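You operate a simulated robot arm through the tools that you are given. There is no shell and no other tool.

You are at the controls of a simulated two-armed robot. One attempt, no reset.

Task
Bring the teal tub round on the turntable and tip it into the bag.
Fine: lock the turntable before you lift the tub, and put it back on its seat.

The check looks at the end state, three seconds after you hand in, the way a careful person would. Anything else that was tipped, shoved, dropped, spilled or broken makes it a failure.

Robot
Two 7-joint arms with two-finger parallel grippers on one trunk that stands fixed in place. Base frame: the origin is at the foot of the trunk, x ahead of it, y to its left, z up. Units: m, degrees, N and s.
The left shoulder is at [0.07, 0.177, 1.195], the right one opposite. With the tool pointing down near the work surface each hand reaches from about 0.28 to 0.74 m from the base axis, measured 20 degrees to its own side. Payload 3.43 kg a hand.
Tool frame (each hand has its own): the origin (TCP) lies between the finger pads and is the grasp point; the fingertips stand 0.03 m ahead of it; z points along the fingers, y is the line along which they close. The gripper opens to 0.094 m. The fingers are 0.028 m wide and 0.01 m thick; the gripper's body (0.05 by 0.096 m) begins 0.055 m behind the TCP.
Orientation is told as [roll, pitch, yaw] about the base's x, y, z axes, in that order, counted from this pose: with the fingers straight down and closing along the base's y, the tool's x points along the base's -x, its y along +y and its z along -z.

Tools
- The arms move only by the tool play_rows. It takes "left_deltas", "right_deltas" or both (then of equal length, played together; a hand with none holds still); each is a list of rows, each a list of 6 numbers: the shift along the tool's x, y, z in m, then the turn, a rotation vector about the tool's x, y, z in degrees. In form: [[tx, ty, tz, ax, ay, az], ...]. A call has 1 to 20 rows; each row is the pose to reach, as a shift and turn from the pose commanded when the call began, along the tool's axes at that moment. "left_grip" and "right_grip" are, for a hand that has rows, the opening, from 0 (shut) to 1 (fully open), set as the call begins (left out, the last holds). A row lasts 0.2 s, in which the tool goes at most 0.05 m and 8.6 degrees; a call with a longer step from one row to the next is refused whole, and so is a gripper value outside its range. Where a pose cannot be reached the arm comes as near as it can. A force on the tool above 40 N (or 10 N above the force at the start of the call, whichever is more), or a blocked arm, ends the call early, and 0.2 s more pass. The fingers move at their own pace (about 0.153 m/s each) and stop on an object; they squeeze with about 28 N. The grip force told is the motor's: it shows also when the fingers shut on nothing. Time passes only in rows, and 0.2 s behind the last, so rows that repeat a pose let the fingers close. It gives the time, the measured TCP pose, the force on the tool (base axes), the opening and the grip force at its end, in the units of the frame above (readings bear some noise), with the torque about the TCP (base axes, N m) and any sound that the robot's microphone picked up, and new pictures: "show" is both (left out), scene, wrist or none (wrist: the cameras of the hands that moved).
- Cameras (640 x 400 px; columns grow to the right, rows downward): "scene" is now at [0.1357, 0.0249, 1.519]; the picture's right is [0.27, -0.96, 0.00], its down [-0.50, -0.14, -0.85] and it looks along [0.82, 0.23, -0.52] (base axes); focal length 288 px, centre (320, 200). "left" rides on the left gripper at [0.076, -0.014, -0.102] in its tool frame; the picture's right is [0.18, 0.98, 0.00], its down [-0.75, 0.14, -0.64] and it looks along [-0.63, 0.12, 0.77] (tool axes); focal length 243 px, centre (320, 200). "right" rides on the right gripper at [0.076, 0.014, -0.103] in its tool frame; the picture's right is [-0.18, 0.98, 0.00], its down [-0.75, -0.14, -0.64] and it looks along [-0.63, -0.12, 0.77] (tool axes); focal length 243 px, centre (320, 200). There is no depth. A picture from a camera that has moved, and an enlarged one, comes with that camera's place and axes in the base frame and with its lens.
- raise_lower(by): slides the trunk up (or, below 0, down) by that many m; the arms and the scene camera ride with it, the base frame stays. It gives what a move gives, with no picture.
- pan_tilt(pan, tilt): turns the head with the scene camera to pan (to the left, within 86 degrees either way) and tilt (down, from -29 to 69), counted from straight ahead of the robot. It gives what a move gives, and a new picture of the scene camera.
- close_up(camera, box): a new picture of the part [left, top, right, bottom] of that camera's present view, enlarged. It takes no simulated time.
- finish_job(): hands the job in; it is judged then, once.

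Places have to be worked out from the pictures, the camera data and where the tool is seen. Open the grippers and draw the arms clear of the work before you hand the job in, unless the task says otherwise.

The tools are called after "Call:" as name(argument=value, ...) on one line, values as JSON. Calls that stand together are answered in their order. play_rows: Moves the arms, as the interface text tells. Its arguments: {"type":"object","properties":{"left_deltas":{"type":"array"},"left_grip":{"type":"number"},"right_deltas":{"type":"array"},"right_grip":{"type":"number"},"show":{"type":"string","enum":["both","scene","wrist","none"]}},"required":[]} The other tools are called the same way: raise_lower (by) slides the trunk up or down; pan_tilt (pan, tilt) turns the head that bears the scene camera; close_up (camera, box) takes an enlarged picture of a part of a camera's view; finish_job () hands the job in.

At the start:

```text
time: 0.0
left_eef_pos: [0.4514, 0.3039, 1.3793]
left_tool_rot: [-0.1, 0.1, 0.0]
left_ft_force: [-0.3, 0.3, 0.3]
left_wrist_torque: [0.0, 0.02, -0.01]
left_opening: 0.0941
left_finger_force: 0.1
right_eef_pos: [0.3485, -0.0852, 1.3503]
right_tool_rot: [0.1, 0.0, -0.1]
right_ft_force: [-0.1, 0.6, 0.7]
right_wrist_torque: [0.02, -0.02, 0.01]
right_opening: 0.0938
right_finger_force: 0.1
trunk travel left (down, up): [-0.775, 0.065]
head pan, tilt: [15.9, 31.4]
```

scene: 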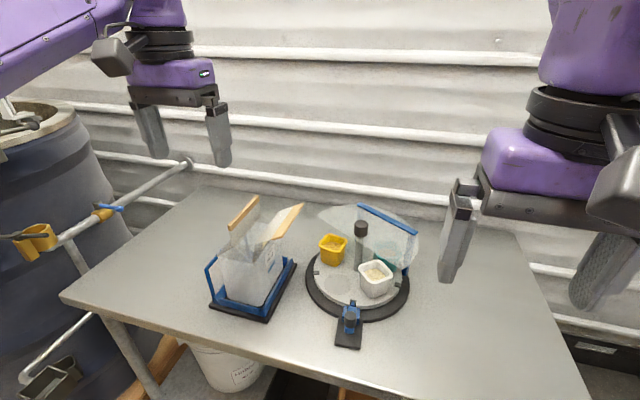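
right: 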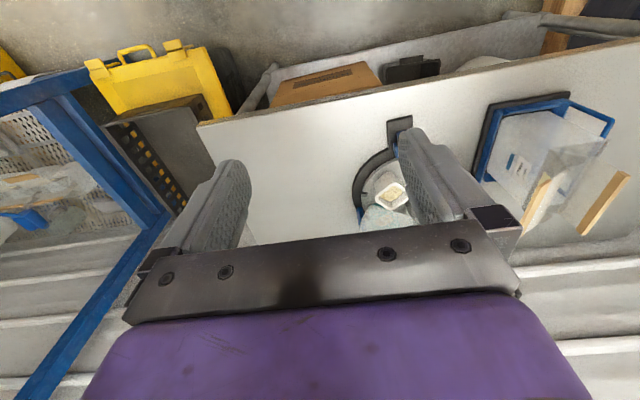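
left: 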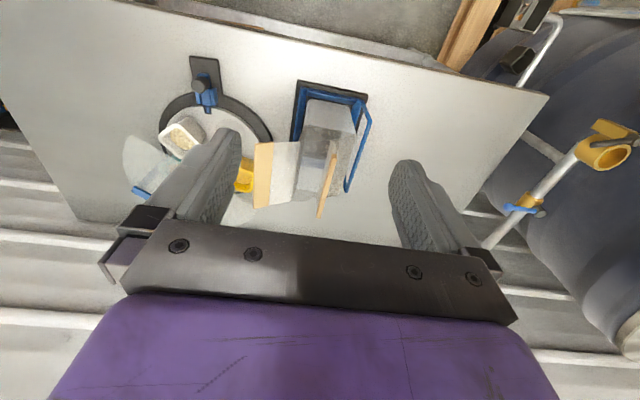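

I'll begin by enlarging the scene picture around the turntable and the bag to see the parts.

Call:
close_up(camera="scene", box=[290, 190, 430, 360])

Call:
close_up(camera="scene", box=[190, 180, 330, 340])

Call:
close_up(camera="left", box=[110, 40, 390, 230])

Call:
close_up(camera="right", box=[330, 80, 640, 280])

```text
2.35 times, centred on (360, 275) of scene
camera zoom: at [0.1357, 0.0249, 1.519], right [0.27, -0.96, 0.0], down [-0.5, -0.14, -0.85], along [0.82, 0.23, -0.52], focal length 678 px, centre (226, 24)
```

zoom: 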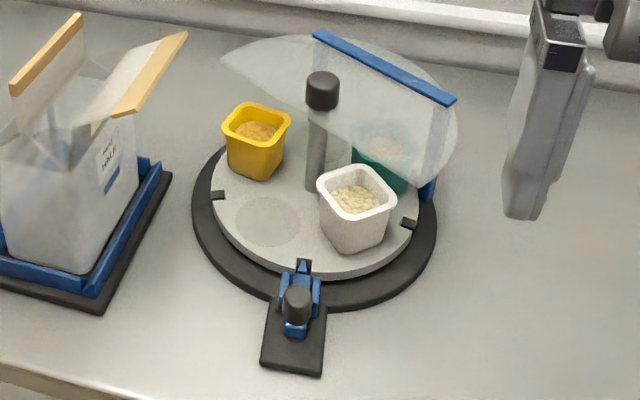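

```text
2.50 times, centred on (260, 260) of scene
camera zoom: at [0.1357, 0.0249, 1.519], right [0.27, -0.96, 0.0], down [-0.5, -0.14, -0.85], along [0.82, 0.23, -0.52], focal length 721 px, centre (470, 50)
```

zoom: 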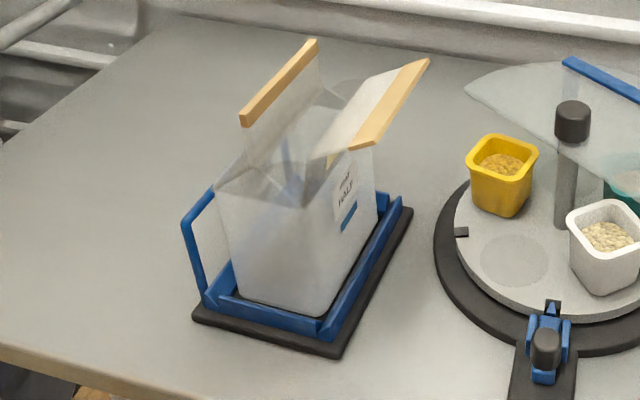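

```text
2.11 times, centred on (250, 135) of left
camera zoom: at [0.3755, 0.2901, 1.4819], right [-0.18, 0.98, 0.0], down [0.75, 0.14, 0.64], along [0.63, 0.12, -0.77], focal length 511 px, centre (467, 337)
```

zoom: 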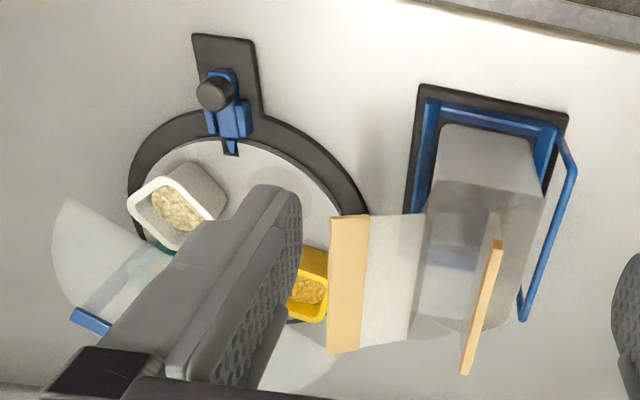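

```text
2.00 times, centred on (485, 180) of right
camera zoom: at [0.2721, -0.0692, 1.4549], right [0.19, 0.98, 0.0], down [0.75, -0.14, 0.64], along [0.63, -0.12, -0.77], focal length 485 px, centre (-10, 240)
```

zoom: 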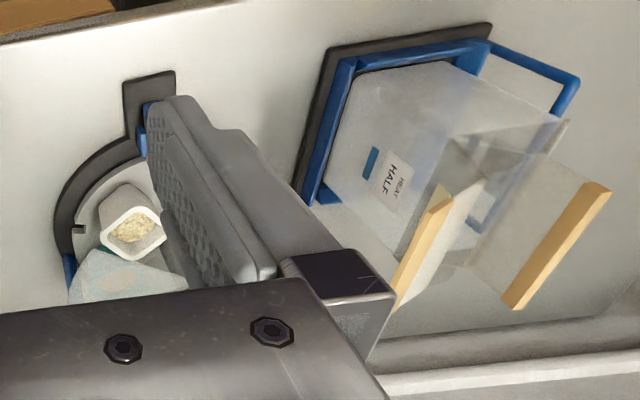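

The table is near z 0.89, with the bag tray around x 0.54–0.75, y 0.27–0.43, slat tops at about z 1.14, and the turntable centre near (0.73, 0.08). I lower the trunk a bit for nearer views; the hands stay above and short of the bag.

Call:
raise_lower(by=-0.12)

Call:
pan_tilt(pan=12, tilt=38)

Call:
close_up(camera="scene", box=[260, 110, 450, 290])

Call:
close_up(camera="scene", box=[130, 90, 330, 290])

```text
time: 1.5
left_eef_pos: [0.4526, 0.3045, 1.2588]
left_tool_rot: [0.0, 0.1, -0.1]
left_ft_force: [0.0, -0.3, -0.7]
left_wrist_torque: [0.02, -0.02, 0.02]
left_opening: 0.0941
left_finger_force: 0.1
right_eef_pos: [0.3481, -0.086, 1.2299]
right_tool_rot: [0.2, 0.1, -0.1]
right_ft_force: [0.1, 0.4, 0.8]
right_wrist_torque: [-0.01, 0.04, -0.02]
right_opening: 0.0939
right_finger_force: 0.0
trunk travel left (down, up): [-0.655, 0.185]
head pan, tilt: [15.9, 31.4]
```

```text
time: 2.2
left_eef_pos: [0.4517, 0.3044, 1.2601]
left_tool_rot: [0.0, -0.1, 0.0]
left_ft_force: [-0.4, -0.6, -0.6]
left_wrist_torque: [0.0, 0.0, -0.01]
left_opening: 0.0938
left_finger_force: 0.1
right_eef_pos: [0.3484, -0.0848, 1.2302]
right_tool_rot: [0.1, 0.1, -0.1]
right_ft_force: [-0.5, -0.4, -0.1]
right_wrist_torque: [0.02, 0.02, -0.06]
right_opening: 0.094
right_finger_force: 0.0
trunk travel left (down, up): [-0.655, 0.185]
head pan, tilt: [12.0, 38.0]
camera scene: at [0.1336, 0.0183, 1.3889], right [0.21, -0.98, 0.0], down [-0.6, -0.13, -0.79], along [0.77, 0.16, -0.62], focal length 288 px, centre (320, 200)
```

scene: 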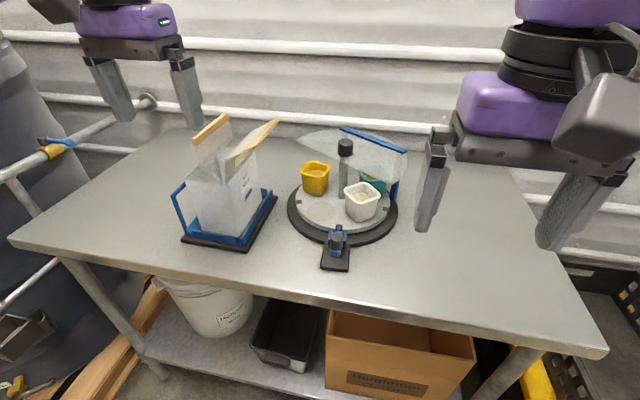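

```text
2.22 times, centred on (355, 200) of scene
camera zoom: at [0.1336, 0.0183, 1.3889], right [0.21, -0.98, 0.0], down [-0.6, -0.13, -0.79], along [0.77, 0.16, -0.62], focal length 641 px, centre (242, 200)
```

zoom: 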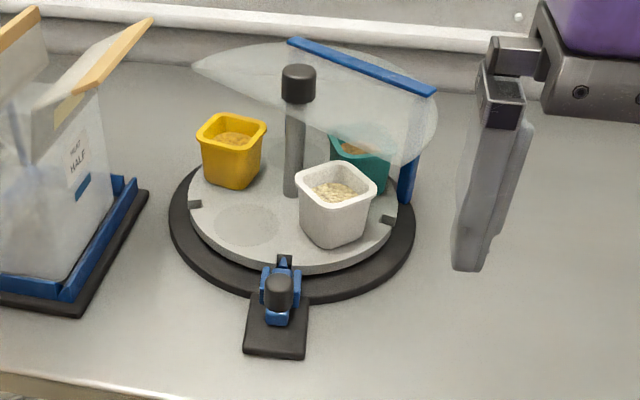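

```text
2.00 times, centred on (230, 190) of scene
camera zoom: at [0.1336, 0.0183, 1.3889], right [0.21, -0.98, 0.0], down [-0.6, -0.13, -0.79], along [0.77, 0.16, -0.62], focal length 577 px, centre (500, 220)
```

zoom: 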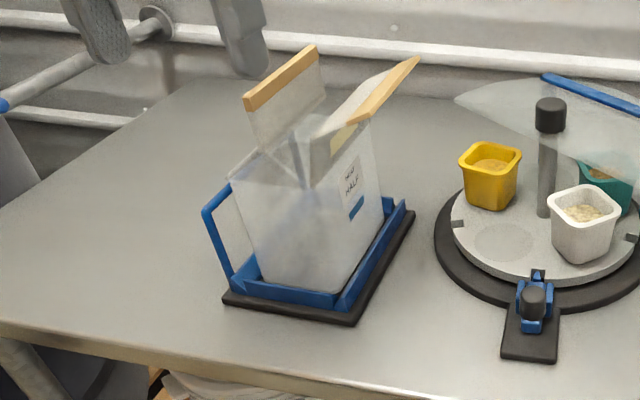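

Let me read the bag's label and look closely at the latch.

Call:
close_up(camera="scene", box=[225, 155, 275, 205])

Call:
close_up(camera="scene", box=[310, 210, 370, 280])

Call:
close_up(camera="scene", box=[320, 120, 420, 220])

Call:
close_up(camera="right", box=[330, 40, 640, 280])

Call:
close_up(camera="left", box=[60, 0, 420, 230])

```text
8.00 times, centred on (250, 180) of scene
camera zoom: at [0.1336, 0.0183, 1.3889], right [0.21, -0.98, 0.0], down [-0.6, -0.13, -0.79], along [0.77, 0.16, -0.62], focal length 2307 px, centre (880, 360)
```

zoom: 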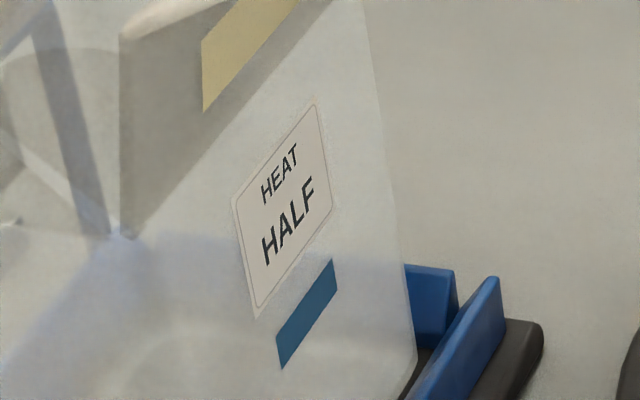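

```text
5.71 times, centred on (340, 245) of scene
camera zoom: at [0.1336, 0.0183, 1.3889], right [0.21, -0.98, 0.0], down [-0.6, -0.13, -0.79], along [0.77, 0.16, -0.62], focal length 1648 px, centre (206, -57)
```

zoom: 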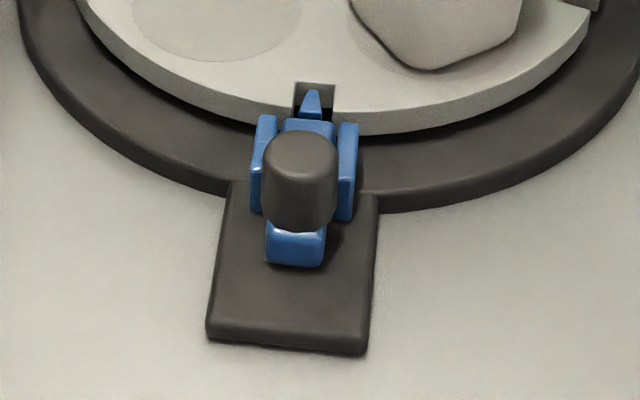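

```text
4.00 times, centred on (370, 170) of scene
camera zoom: at [0.1336, 0.0183, 1.3889], right [0.21, -0.98, 0.0], down [-0.6, -0.13, -0.79], along [0.77, 0.16, -0.62], focal length 1153 px, centre (120, 320)
```

zoom: 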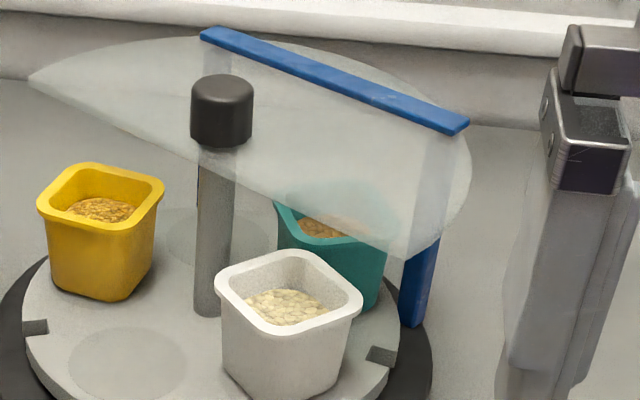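

```text
1.67 times, centred on (485, 160) of right
camera zoom: at [0.272, -0.0692, 1.3349], right [0.19, 0.98, 0.0], down [0.75, -0.14, 0.64], along [0.63, -0.12, -0.77], focal length 404 px, centre (45, 267)
```

zoom: 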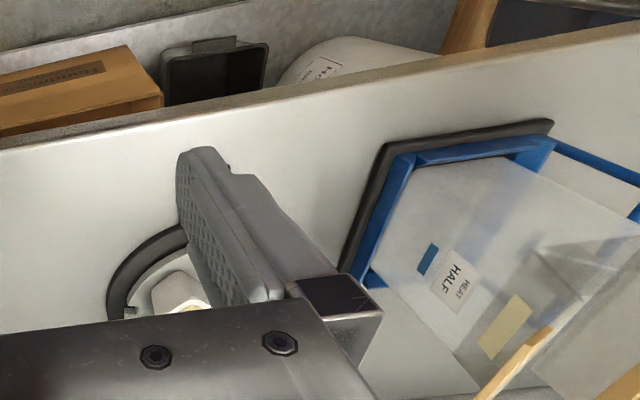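

```text
1.74 times, centred on (240, 115) of left
camera zoom: at [0.3754, 0.2901, 1.362], right [-0.18, 0.98, 0.0], down [0.75, 0.14, 0.64], along [0.63, 0.12, -0.77], focal length 422 px, centre (459, 348)
```

zoom: 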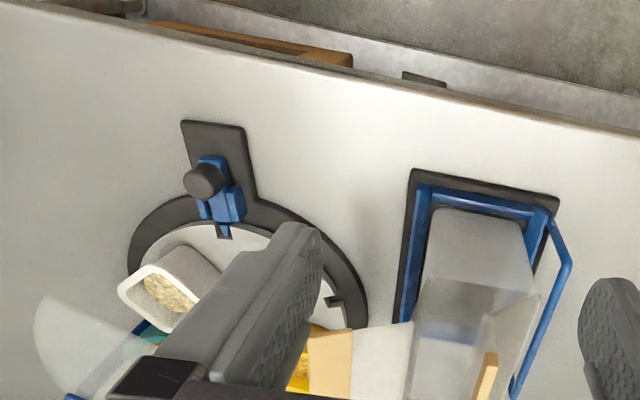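

I zoom on the label and the bag from the right wrist camera, and the latch from the left one.

Call:
close_up(camera="right", box=[520, 140, 620, 220])

Call:
close_up(camera="left", box=[130, 60, 230, 160])

Call:
close_up(camera="left", box=[260, 80, 400, 230])

Call:
close_up(camera="scene", box=[170, 100, 290, 240])

```text
5.00 times, centred on (570, 180) of right
camera zoom: at [0.272, -0.0692, 1.3349], right [0.19, 0.98, 0.0], down [0.75, -0.14, 0.64], along [0.63, -0.12, -0.77], focal length 1213 px, centre (-930, 300)
```

zoom: 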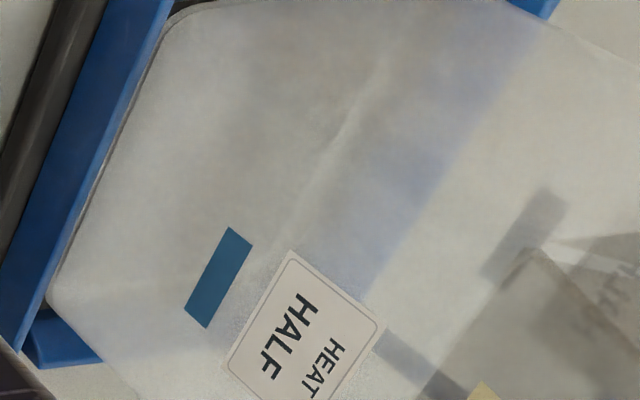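

```text
4.00 times, centred on (180, 110) of left
camera zoom: at [0.3754, 0.2901, 1.362], right [-0.18, 0.98, 0.0], down [0.75, 0.14, 0.64], along [0.63, 0.12, -0.77], focal length 970 px, centre (880, 560)
```

zoom: 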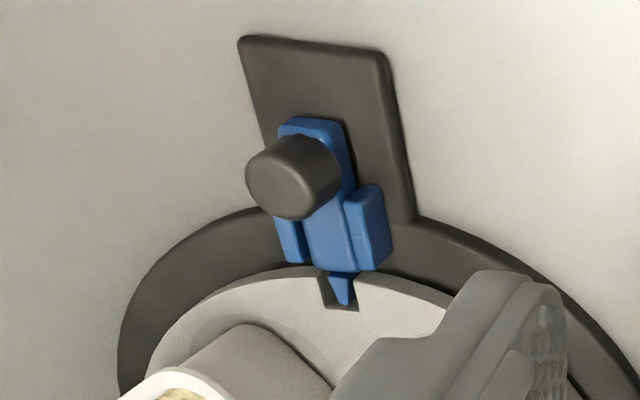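

```text
2.67 times, centred on (330, 155) of left
camera zoom: at [0.3754, 0.2901, 1.362], right [-0.18, 0.98, 0.0], down [0.75, 0.14, 0.64], along [0.63, 0.12, -0.77], focal length 647 px, centre (293, 320)
```

zoom: 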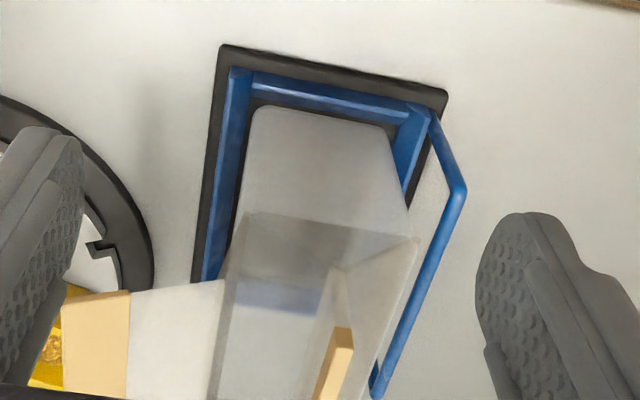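

```text
2.86 times, centred on (230, 170) of scene
camera zoom: at [0.1336, 0.0183, 1.3889], right [0.21, -0.98, 0.0], down [-0.6, -0.13, -0.79], along [0.77, 0.16, -0.62], focal length 824 px, centre (577, 286)
```

zoom: 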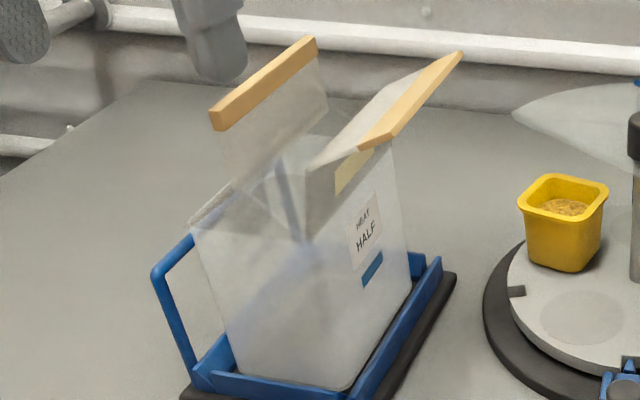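

The label reads "HEAT HALF", and the latch tip seems to sit at the front notch. I move the left hand up and forward to look down into the bag's mouth from above.

Call:
play_rows(left_deltas=[[-0.02, 0, -0.04, 0, 0, 0], [-0.04, 0, -0.08, 0, 0, 0], [-0.07, 0, -0.11, 0, 0, 0], [-0.1, 0, -0.14, 0, 0, 0], [-0.13, 0, -0.17, 0, 0, 0]], show="wrist")

Call:
close_up(camera="left", box=[220, 60, 420, 240])

Call:
close_up(camera="left", box=[60, 60, 260, 240])

```text
time: 3.4
left_eef_pos: [0.4827, 0.3053, 1.3184]
left_tool_rot: [0.0, -0.1, 0.0]
left_ft_force: [0.9, -0.7, -0.7]
left_wrist_torque: [-0.01, 0.01, -0.01]
left_opening: 0.0939
left_finger_force: 0.0
left hand out of reach, approached as far as the arm can: row 2, 3, 4, 5
right_eef_pos: [0.3487, -0.0859, 1.2305]
right_tool_rot: [0.1, 0.2, -0.1]
right_ft_force: [0.4, 0.3, -0.8]
right_wrist_torque: [0.01, -0.02, 0.02]
right_opening: 0.0938
right_finger_force: 0.1
trunk travel left (down, up): [-0.655, 0.185]
head pan, tilt: [12.0, 38.0]
camera left: at [0.4053, 0.2912, 1.4213], right [-0.18, 0.98, 0.0], down [0.75, 0.14, 0.64], along [0.63, 0.12, -0.77], focal length 243 px, centre (320, 200)
```

left: 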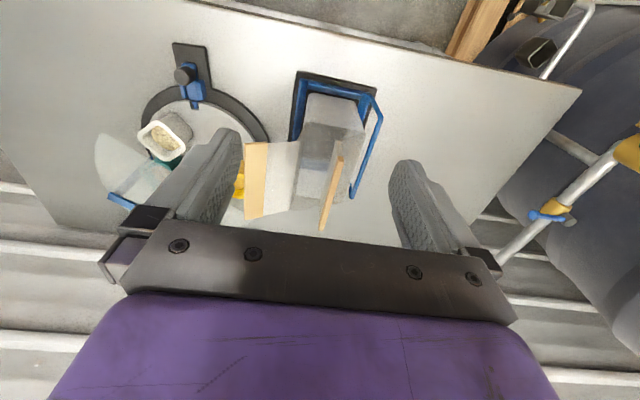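

```text
2.22 times, centred on (320, 150) of left
camera zoom: at [0.4053, 0.2912, 1.4213], right [-0.18, 0.98, 0.0], down [0.75, 0.14, 0.64], along [0.63, 0.12, -0.77], focal length 539 px, centre (320, 311)
```

zoom: 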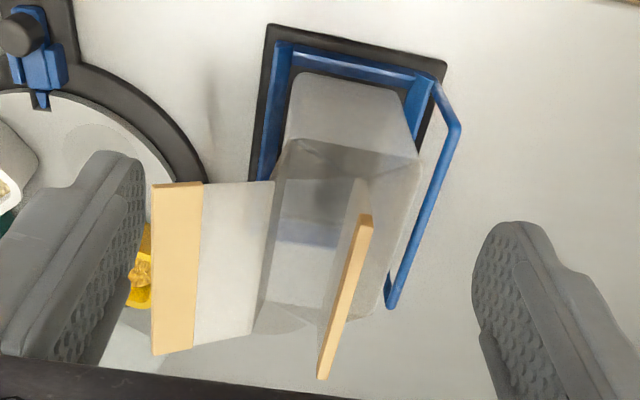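

```text
2.22 times, centred on (160, 150) of left
camera zoom: at [0.4053, 0.2912, 1.4213], right [-0.18, 0.98, 0.0], down [0.75, 0.14, 0.64], along [0.63, 0.12, -0.77], focal length 539 px, centre (676, 311)
```

zoom: 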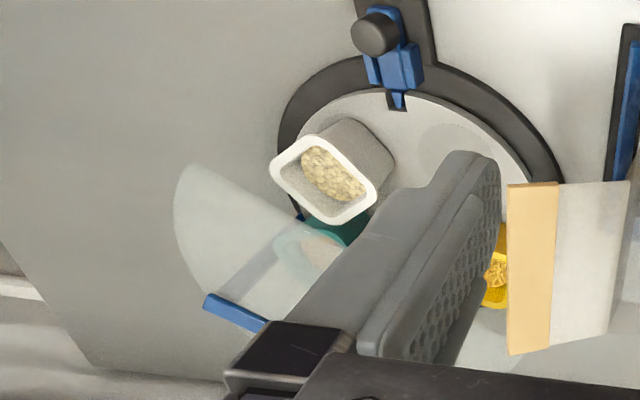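

The slats mark the mouth (about y 0.25–0.35 at z 1.14), and the hub post (dark cap near (0.755, 0.086, 1.06)) seems to be the turning handle. Next I bring the right hand nearer the latch to see it from its wrist camera.

Call:
play_rows(right_deltas=[[-0.026, 0.023, 0.022, 0, 0, 0], [-0.052, 0.046, 0.044, 0, 0, 0], [-0.078, 0.069, 0.066, 0, 0, 0], [-0.104, 0.092, 0.088, 0, 0, 0], [-0.13, 0.115, 0.11, 0, 0, 0], [-0.13, 0.115, 0.11, 0, 0, 0]], show="both")

Call:
close_up(camera="right", box=[260, 90, 400, 230])

```text
time: 4.8
left_eef_pos: [0.4824, 0.3052, 1.3181]
left_tool_rot: [0.0, 0.0, 0.0]
left_ft_force: [-0.4, 0.1, 0.6]
left_wrist_torque: [0.02, 0.0, -0.01]
left_opening: 0.0939
left_finger_force: 0.1
right_eef_pos: [0.4776, 0.0316, 1.1234]
right_tool_rot: [0.2, -0.1, -0.1]
right_ft_force: [-1.1, -1.0, -0.1]
right_wrist_torque: [0.01, -0.04, -0.01]
right_opening: 0.0939
right_finger_force: 0.0
trunk travel left (down, up): [-0.655, 0.185]
head pan, tilt: [12.0, 38.0]
camera scene: at [0.1328, 0.0174, 1.3889], right [0.21, -0.98, 0.0], down [-0.6, -0.13, -0.79], along [0.77, 0.16, -0.62], focal length 288 px, centre (320, 200)
camera right: at [0.4023, 0.0468, 1.227], right [0.19, 0.98, 0.0], down [0.75, -0.14, 0.64], along [0.63, -0.12, -0.77], focal length 243 px, centre (320, 200)
```

scene: 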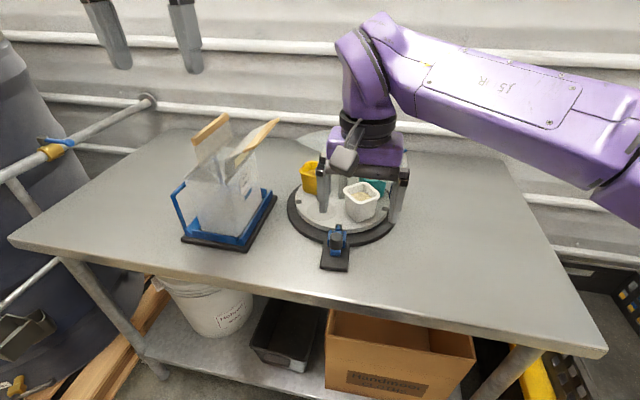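
right: 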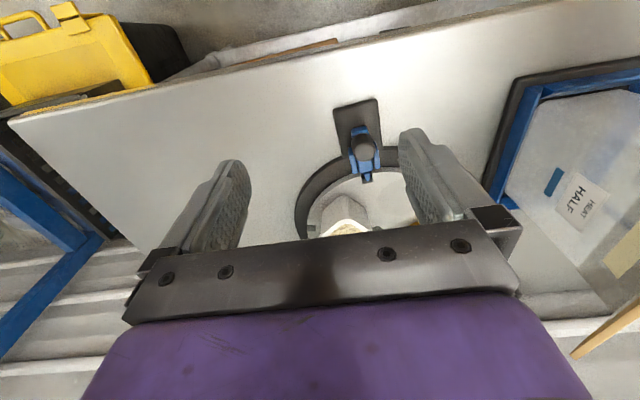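

```text
2.86 times, centred on (330, 160) of right
camera zoom: at [0.4023, 0.0468, 1.227], right [0.19, 0.98, 0.0], down [0.75, -0.14, 0.64], along [0.63, -0.12, -0.77], focal length 693 px, centre (291, 314)
```

zoom: 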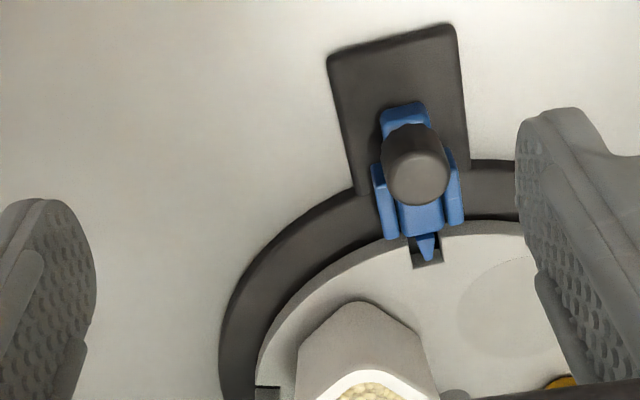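

From both cameras the latch knob is at about (0.555, 0.073), top z ≈ 0.962, diameter ~0.028, and its tip lies in the front notch (so it looks locked). I move the right hand above the knob.

Call:
play_rows(right_deltas=[[-0.026, 0.014, 0.025, 0, 0, 0], [-0.052, 0.028, 0.05, 0, 0, 0], [-0.0774, 0.0414, 0.075, 0, 0, 0], [-0.0774, 0.0414, 0.115, 0, 0, 0], [-0.0774, 0.0414, 0.115, 0, 0, 0]], show="both")

Call:
close_up(camera="right", box=[220, 60, 440, 230])

Call:
close_up(camera="scene", box=[280, 180, 400, 280])

```text
time: 6.0
left_eef_pos: [0.4814, 0.3051, 1.319]
left_tool_rot: [0.0, -0.1, 0.0]
left_ft_force: [-0.1, -0.1, 0.0]
left_wrist_torque: [0.0, -0.03, 0.02]
left_opening: 0.0938
left_finger_force: 0.0
right_eef_pos: [0.5547, 0.0717, 1.0063]
right_tool_rot: [0.1, 0.1, -0.1]
right_ft_force: [0.3, 0.1, 0.0]
right_wrist_torque: [0.01, 0.02, 0.01]
right_opening: 0.0937
right_finger_force: 0.1
trunk travel left (down, up): [-0.655, 0.185]
head pan, tilt: [12.0, 38.0]
camera scene: at [0.1329, 0.0184, 1.3889], right [0.21, -0.98, 0.0], down [-0.6, -0.13, -0.79], along [0.77, 0.16, -0.62], focal length 288 px, centre (320, 200)
camera right: at [0.4777, 0.0874, 1.1097], right [0.19, 0.98, 0.0], down [0.75, -0.14, 0.64], along [0.63, -0.12, -0.77], focal length 243 px, centre (320, 200)
```

scene: 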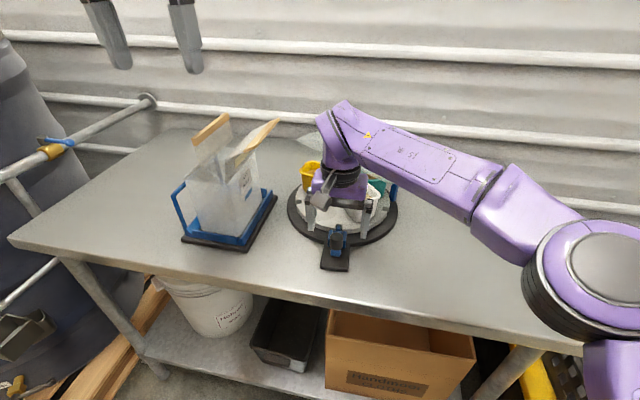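
right: 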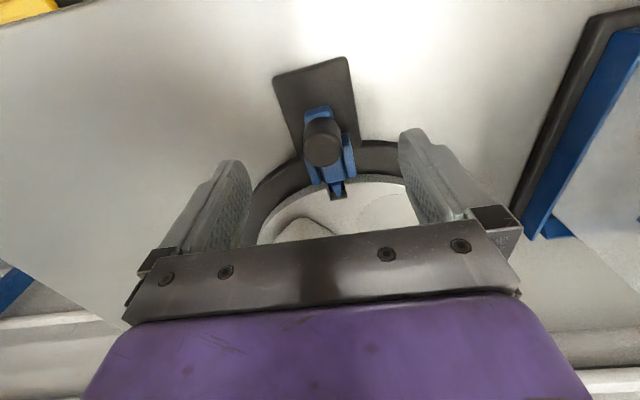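

```text
2.35 times, centred on (330, 145) of right
camera zoom: at [0.4777, 0.0874, 1.1097], right [0.19, 0.98, 0.0], down [0.75, -0.14, 0.64], along [0.63, -0.12, -0.77], focal length 571 px, centre (296, 329)
```

zoom: 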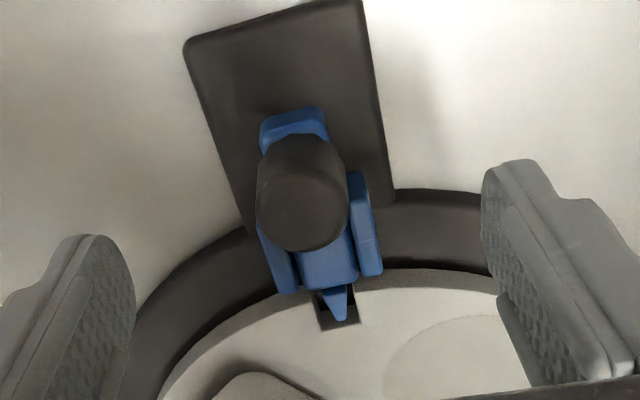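

```text
4.00 times, centred on (340, 230) of scene
camera zoom: at [0.1329, 0.0184, 1.3889], right [0.21, -0.98, 0.0], down [-0.6, -0.13, -0.79], along [0.77, 0.16, -0.62], focal length 1153 px, centre (240, 80)
```

zoom: 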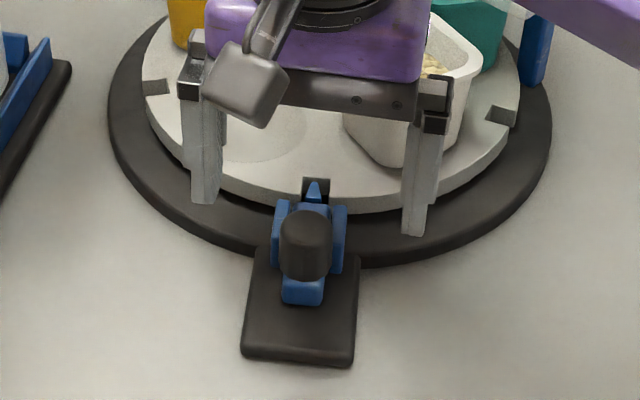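

The knob (0.554, 0.074) is centred between the open fingers. I descend to z ≈ 0.958 and close on it.

Call:
play_rows(right_deltas=[[0, 0.002, 0.02, 0, 0, 0], [0, 0.002, 0.04, 0, 0, 0], [0, 0.002, 0.048, 0, 0, 0], [0, 0.002, 0.048, 0, 0, 0]], show="none")

Call:
play_rows(right_deltas=[[0, 0, 0, 0, 0, 0], [0, 0, 0, 0, 0, 0], [0, 0, 0, 0, 0, 0]], right_grip=0, show="both")

Call:
close_up(camera="scene", box=[280, 180, 400, 280])

```text
time: 7.0
left_eef_pos: [0.4825, 0.3047, 1.3194]
left_tool_rot: [0.0, 0.0, 0.0]
left_ft_force: [0.1, -0.1, 0.5]
left_wrist_torque: [0.02, 0.02, 0.02]
left_opening: 0.0942
left_finger_force: 0.0
right_eef_pos: [0.5542, 0.0742, 0.9573]
right_tool_rot: [0.2, 0.0, 0.0]
right_ft_force: [-0.7, 0.3, 0.7]
right_wrist_torque: [-0.01, -0.01, -0.03]
right_opening: 0.0939
right_finger_force: 0.2
trunk travel left (down, up): [-0.655, 0.185]
head pan, tilt: [12.0, 38.0]
```

```text
time: 7.8
left_eef_pos: [0.4832, 0.3035, 1.317]
left_tool_rot: [0.0, -0.1, 0.0]
left_ft_force: [-1.2, 0.2, 0.1]
left_wrist_torque: [0.01, 0.01, 0.02]
left_opening: 0.0938
left_finger_force: 0.1
right_eef_pos: [0.5541, 0.0728, 0.9578]
right_tool_rot: [0.1, 0.2, -0.1]
right_ft_force: [0.9, -5.3, 0.0]
right_wrist_torque: [-0.15, -0.29, -0.23]
right_opening: 0.0276
right_finger_force: 28.2
trunk travel left (down, up): [-0.655, 0.185]
head pan, tilt: [12.0, 38.0]
camera scene: at [0.1341, 0.0171, 1.3888], right [0.21, -0.98, 0.0], down [-0.6, -0.13, -0.79], along [0.77, 0.16, -0.62], focal length 288 px, centre (320, 200)
camera right: at [0.4785, 0.0888, 1.0613], right [0.19, 0.98, 0.0], down [0.75, -0.14, 0.64], along [0.63, -0.12, -0.77], focal length 243 px, centre (320, 200)
```

scene: 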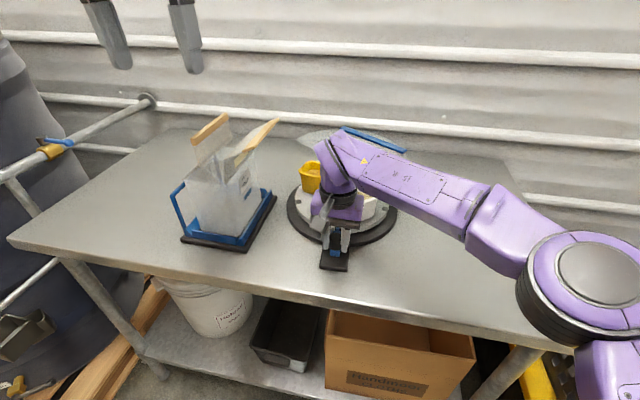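
right: 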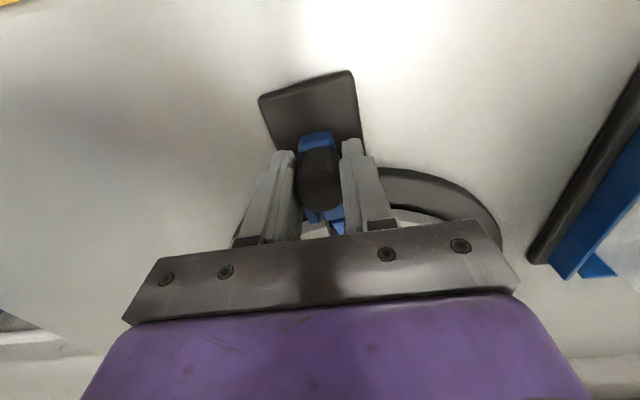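

```text
4.00 times, centred on (340, 230) of scene
camera zoom: at [0.1341, 0.0171, 1.3888], right [0.21, -0.98, 0.0], down [-0.6, -0.13, -0.79], along [0.77, 0.16, -0.62], focal length 1153 px, centre (240, 80)
```

zoom: 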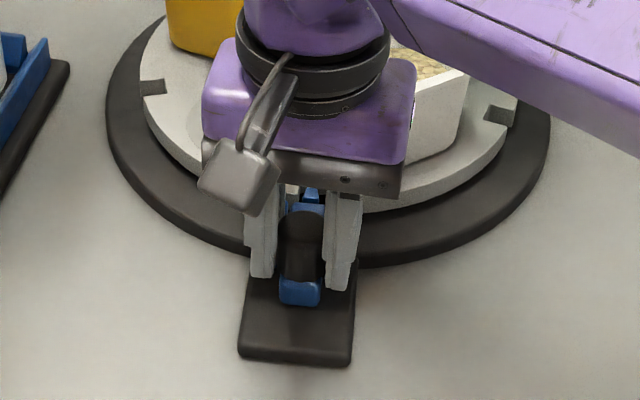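

The knob is held (opening 0.0276). I pull it gently toward the robot (-x) by 1 cm and read the force.

Call:
play_rows(right_deltas=[[0.003, 0, 0, 0, 0, 0], [0.006, 0, 0, 0, 0, 0], [0.01, 0, 0, 0, 0, 0], [0.01, 0, 0, 0, 0, 0]], show="wrist")

Call:
close_up(camera="scene", box=[300, 200, 380, 280])

Call:
close_up(camera="right", box=[240, 60, 420, 240])

```text
time: 8.8
left_eef_pos: [0.4817, 0.3035, 1.3196]
left_tool_rot: [0.1, -0.1, 0.0]
left_ft_force: [0.2, 0.2, 1.0]
left_wrist_torque: [-0.01, -0.01, -0.03]
left_opening: 0.0939
left_finger_force: 0.1
right_eef_pos: [0.5454, 0.0722, 0.9575]
right_tool_rot: [0.2, 0.0, -0.1]
right_ft_force: [1.1, -10.4, 0.6]
right_wrist_torque: [-0.19, -0.16, -0.21]
right_opening: 0.0277
right_finger_force: 27.9
trunk travel left (down, up): [-0.655, 0.185]
head pan, tilt: [12.0, 38.0]
camera right: at [0.469, 0.088, 1.0613], right [0.19, 0.98, 0.0], down [0.75, -0.14, 0.64], along [0.63, -0.12, -0.77], focal length 243 px, centre (320, 200)
```

right: 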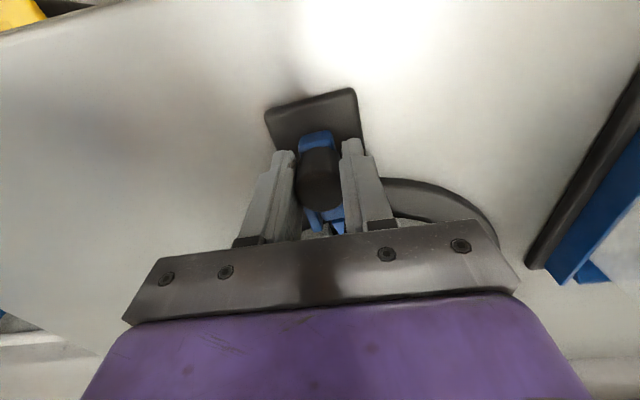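

```text
5.00 times, centred on (340, 240) of scene
camera zoom: at [0.1338, 0.0161, 1.3888], right [0.21, -0.98, 0.0], down [-0.6, -0.13, -0.79], along [0.77, 0.16, -0.62], focal length 1442 px, centre (220, 0)
```

zoom: 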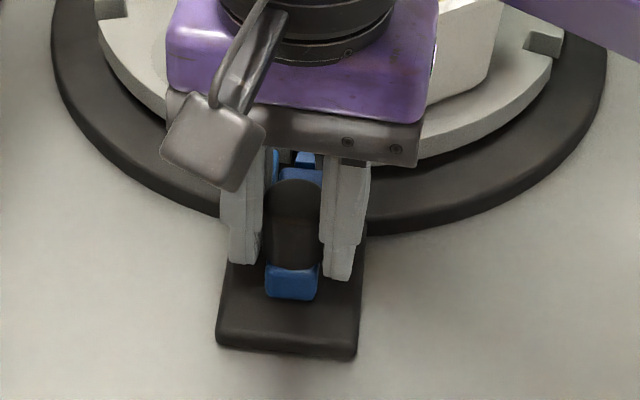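

```text
2.22 times, centred on (330, 150) of right
camera zoom: at [0.469, 0.088, 1.0613], right [0.19, 0.98, 0.0], down [0.75, -0.14, 0.64], along [0.63, -0.12, -0.77], focal length 539 px, centre (298, 311)
```

zoom: 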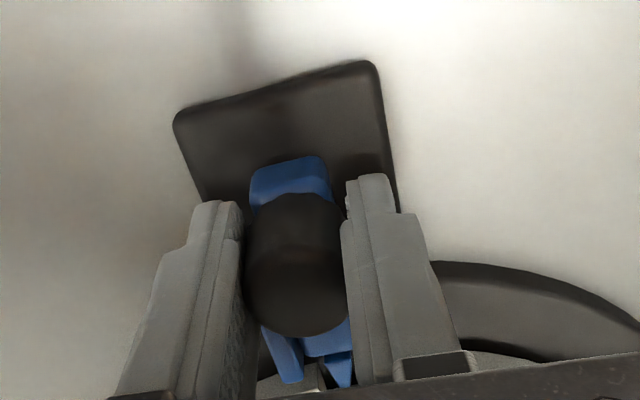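

It slid 1 cm freely in -x. I pull on another 1.2 cm with a small lateral relief, watching for an end stop.

Call:
play_rows(right_deltas=[[0.003, -0.001, 0, 0, 0, 0], [0.006, -0.002, 0, 0, 0, 0], [0.009, -0.002, 0, 0, 0, 0], [0.012, -0.002, 0, 0, 0, 0], [0.012, -0.002, 0, 0, 0, 0]], show="wrist")

Call:
close_up(camera="scene", box=[300, 200, 380, 280])

Call:
close_up(camera="right", box=[240, 60, 420, 240])

```text
time: 10.0
left_eef_pos: [0.4836, 0.305, 1.3191]
left_tool_rot: [0.1, -0.1, 0.0]
left_ft_force: [0.6, 0.3, 0.0]
left_wrist_torque: [0.0, 0.0, -0.01]
left_opening: 0.094
left_finger_force: 0.1
right_eef_pos: [0.5338, 0.0714, 0.9575]
right_tool_rot: [0.2, 0.2, 0.0]
right_ft_force: [-0.4, -5.2, -0.4]
right_wrist_torque: [-0.07, -0.15, -0.09]
right_opening: 0.0276
right_finger_force: 27.9
trunk travel left (down, up): [-0.655, 0.185]
head pan, tilt: [12.0, 38.0]
camera right: at [0.4576, 0.0872, 1.0615], right [0.18, 0.98, 0.0], down [0.76, -0.14, 0.64], along [0.63, -0.12, -0.77], focal length 243 px, centre (320, 200)
```

right: 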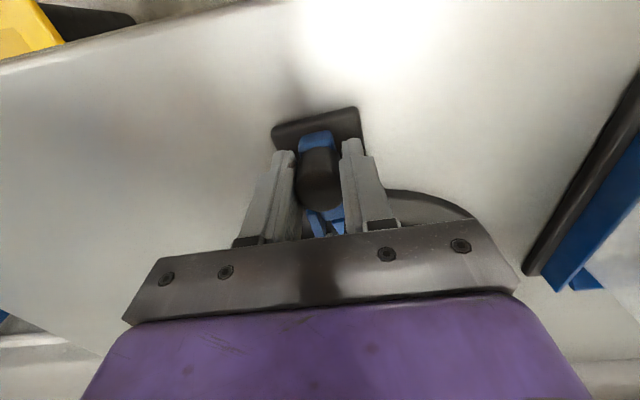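

```text
5.00 times, centred on (340, 240) of scene
camera zoom: at [0.1345, 0.0171, 1.3887], right [0.21, -0.98, 0.0], down [-0.6, -0.13, -0.79], along [0.77, 0.16, -0.62], focal length 1442 px, centre (220, 0)
```

zoom: 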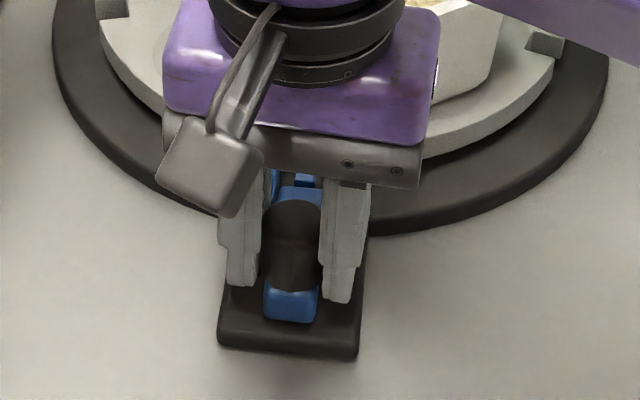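

```text
2.22 times, centred on (330, 150) of right
camera zoom: at [0.4576, 0.0872, 1.0615], right [0.18, 0.98, 0.0], down [0.76, -0.14, 0.64], along [0.63, -0.12, -0.77], focal length 539 px, centre (298, 311)
```

zoom: 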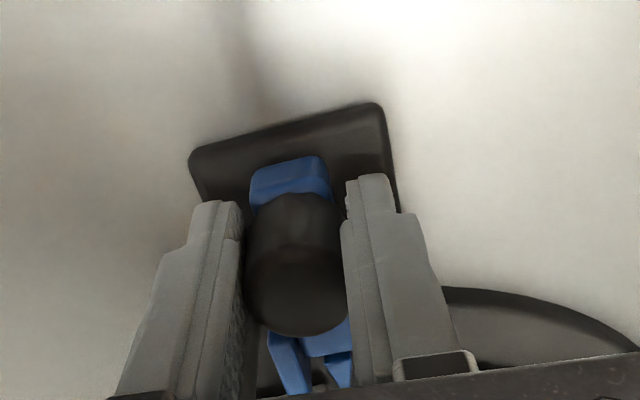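

The bolt moved 2.2 cm with almost no force, so its tip should be out of the notch. I open the fingers and rise to see whether it stays.

Call:
play_rows(right_deltas=[[0, 0, 0, 0, 0, 0], [0, 0, 0, 0, 0, 0], [0, 0, -0.04, 0, 0, 0], [0, 0, -0.08, 0, 0, 0], [0.03, -0.03, -0.1, 0, 0, 0], [0.06, -0.06, -0.11, 0, 0, 0], [0.08, -0.1, -0.11, 0, 0, 0]], right_grip=1, show="both")

Call:
close_up(camera="scene", box=[270, 130, 420, 280])

Call:
close_up(camera="right", box=[280, 80, 420, 220])

```text
time: 11.6
left_eef_pos: [0.4814, 0.3026, 1.3196]
left_tool_rot: [0.2, 0.0, 0.0]
left_ft_force: [0.6, 0.0, 0.3]
left_wrist_torque: [0.03, -0.03, -0.01]
left_opening: 0.0936
left_finger_force: 0.1
right_eef_pos: [0.4535, -0.0326, 1.0699]
right_tool_rot: [0.2, 0.1, -0.1]
right_ft_force: [-0.3, 1.0, -0.3]
right_wrist_torque: [0.03, 0.03, -0.01]
right_opening: 0.094
right_finger_force: 0.0
trunk travel left (down, up): [-0.655, 0.185]
head pan, tilt: [12.0, 38.0]
camera scene: at [0.1331, 0.0159, 1.3889], right [0.21, -0.98, 0.0], down [-0.6, -0.13, -0.79], along [0.77, 0.16, -0.62], focal length 288 px, centre (320, 200)
camera right: at [0.3785, -0.0168, 1.1732], right [0.19, 0.98, 0.0], down [0.75, -0.14, 0.64], along [0.63, -0.12, -0.77], focal length 243 px, centre (320, 200)
```

scene: 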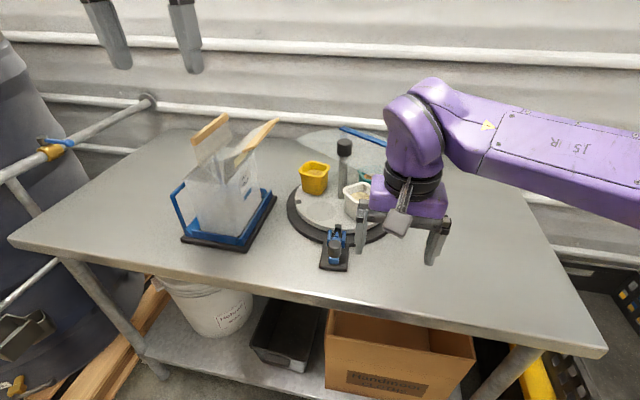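
right: 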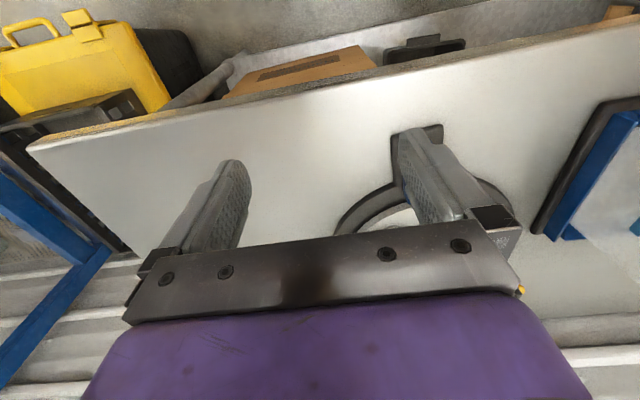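

```text
2.67 times, centred on (345, 205) of scene
camera zoom: at [0.1331, 0.0159, 1.3889], right [0.21, -0.98, 0.0], down [-0.6, -0.13, -0.79], along [0.77, 0.16, -0.62], focal length 769 px, centre (253, 187)
```

zoom: 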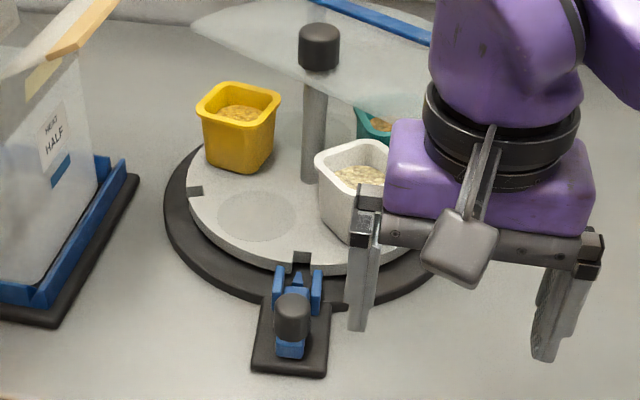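

```text
2.86 times, centred on (350, 150) of right
camera zoom: at [0.3785, -0.0168, 1.1732], right [0.19, 0.98, 0.0], down [0.75, -0.14, 0.64], along [0.63, -0.12, -0.77], focal length 693 px, centre (234, 343)
```

zoom: 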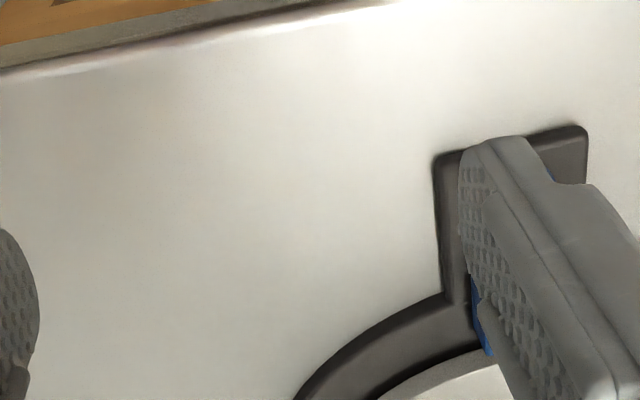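

The bolt stayed back. I move the right arm well clear to the right and take a clean look at everything.

Call:
play_rows(right_deltas=[[0.02, -0.04, -0.01, 0, 0, 0], [0.04, -0.08, -0.02, 0, 0, 0], [0.06, -0.12, -0.03, 0, 0, 0], [0.08, -0.16, -0.04, 0, 0, 0], [0.08, -0.2, -0.04, 0, 0, 0], [0.08, -0.24, -0.04, 0, 0, 0]], show="scene")

Call:
close_up(camera="scene", box=[310, 210, 370, 280])

Call:
close_up(camera="scene", box=[280, 120, 410, 250])

```text
time: 13.0
left_eef_pos: [0.4802, 0.3064, 1.3196]
left_tool_rot: [0.0, -0.1, 0.1]
left_ft_force: [0.0, -0.6, -0.4]
left_wrist_torque: [0.02, -0.03, 0.0]
left_opening: 0.0939
left_finger_force: 0.1
right_eef_pos: [0.3679, -0.2551, 1.1034]
right_tool_rot: [0.1, -0.4, -0.4]
right_ft_force: [0.6, 0.1, 0.7]
right_wrist_torque: [-0.06, -0.02, -0.01]
right_opening: 0.0941
right_finger_force: 0.0
right hand out of reach, approached as far as the arm can: row 6
trunk travel left (down, up): [-0.655, 0.185]
head pan, tilt: [12.0, 38.0]
camera scene: at [0.1315, 0.0185, 1.389], right [0.21, -0.98, 0.0], down [-0.6, -0.13, -0.79], along [0.77, 0.16, -0.61], focal length 288 px, centre (320, 200)
```

scene: 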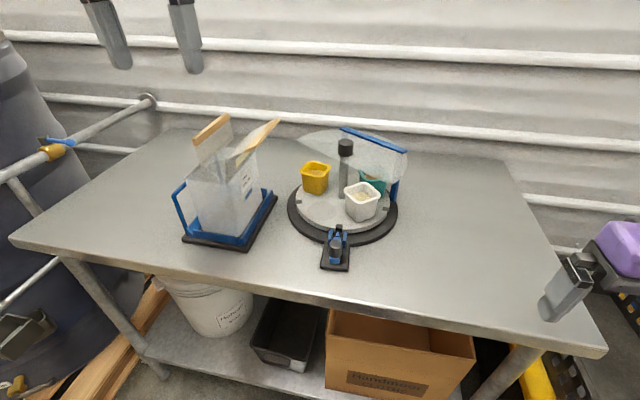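

```text
5.71 times, centred on (340, 245) of scene
camera zoom: at [0.1315, 0.0185, 1.389], right [0.21, -0.98, 0.0], down [-0.6, -0.13, -0.79], along [0.77, 0.16, -0.61], focal length 1648 px, centre (206, -57)
```

zoom: 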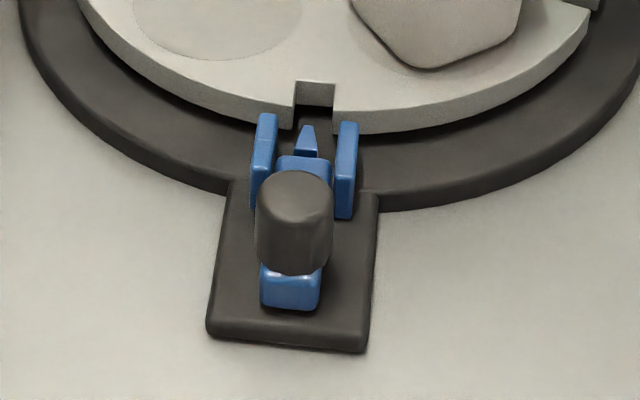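

```text
3.08 times, centred on (345, 185) of scene
camera zoom: at [0.1315, 0.0185, 1.389], right [0.21, -0.98, 0.0], down [-0.6, -0.13, -0.79], along [0.77, 0.16, -0.61], focal length 887 px, centre (243, 246)
```

zoom: 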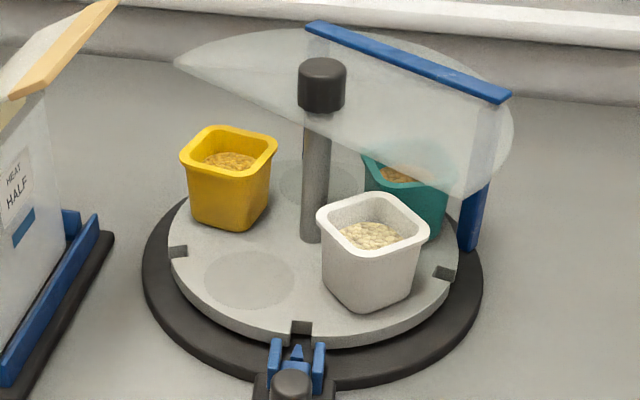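

The bolt tip is clear of the notch, and the disc has five seats 72° apart around a hub at about (0.737, 0.083). The clear half-roof (z ≈ 1.04) covers the teal seat and the back one, so teal should come clockwise 144° to the free front-left seat. I bring the left hand toward the hub, tilted 20°, to look at the post and roof.

Call:
play_rows(left_deltas=[[-0.013, -0.031, 0.0115, 0, -4, 0], [-0.027, -0.062, 0.023, 0, -8, 0], [-0.04, -0.093, 0.0345, 0, -12, 0], [-0.053, -0.124, 0.046, 0, -16, 0], [-0.067, -0.155, 0.0575, 0, -20, 0], [-0.08, -0.185, 0.069, 0, -20, 0], [-0.08, -0.185, 0.069, 0, -20, 0]], show="both")

Call:
close_up(camera="left", box=[180, 80, 460, 240])

```text
time: 14.6
left_eef_pos: [0.5561, 0.121, 1.2509]
left_tool_rot: [-0.1, -20.0, 0.1]
left_ft_force: [-1.1, -0.1, 0.6]
left_wrist_torque: [0.0, 0.03, 0.0]
left_opening: 0.094
left_finger_force: 0.0
right_eef_pos: [0.3689, -0.2551, 1.1023]
right_tool_rot: [0.1, -0.3, -0.4]
right_ft_force: [0.4, 0.5, 0.7]
right_wrist_torque: [0.01, 0.02, 0.03]
right_opening: 0.0938
right_finger_force: 0.1
trunk travel left (down, up): [-0.655, 0.185]
head pan, tilt: [12.0, 38.0]
camera scene: at [0.1324, 0.0186, 1.3889], right [0.21, -0.98, 0.0], down [-0.6, -0.13, -0.79], along [0.77, 0.16, -0.62], focal length 288 px, centre (320, 200)
camera left: at [0.4499, 0.1078, 1.3203], right [-0.17, 0.98, -0.06], down [0.49, 0.14, 0.86], along [0.86, 0.12, -0.5], focal length 243 px, centre (320, 200)
```

scene: 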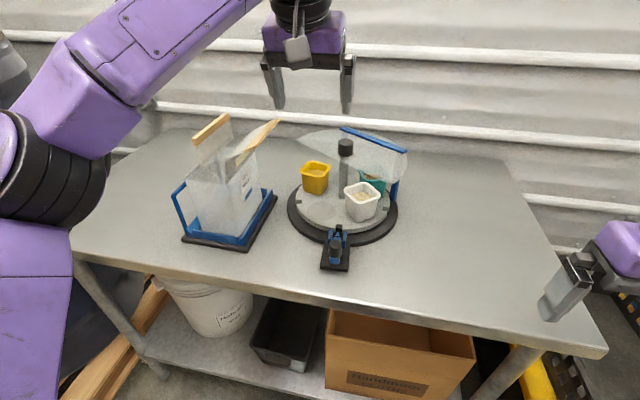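
left: 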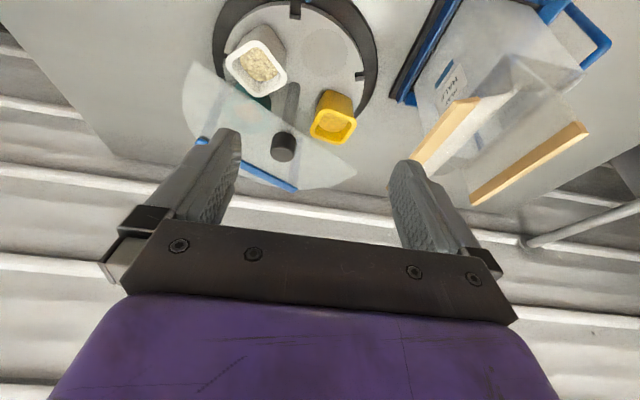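

```text
2.29 times, centred on (320, 160) of left
camera zoom: at [0.4499, 0.1078, 1.3203], right [-0.17, 0.98, -0.06], down [0.49, 0.14, 0.86], along [0.86, 0.12, -0.5], focal length 555 px, centre (320, 291)
```

zoom: 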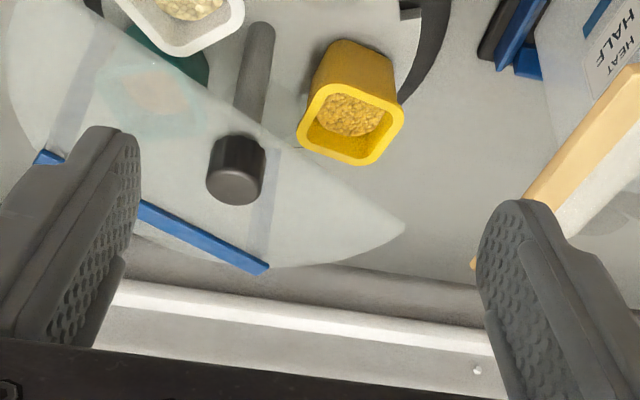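

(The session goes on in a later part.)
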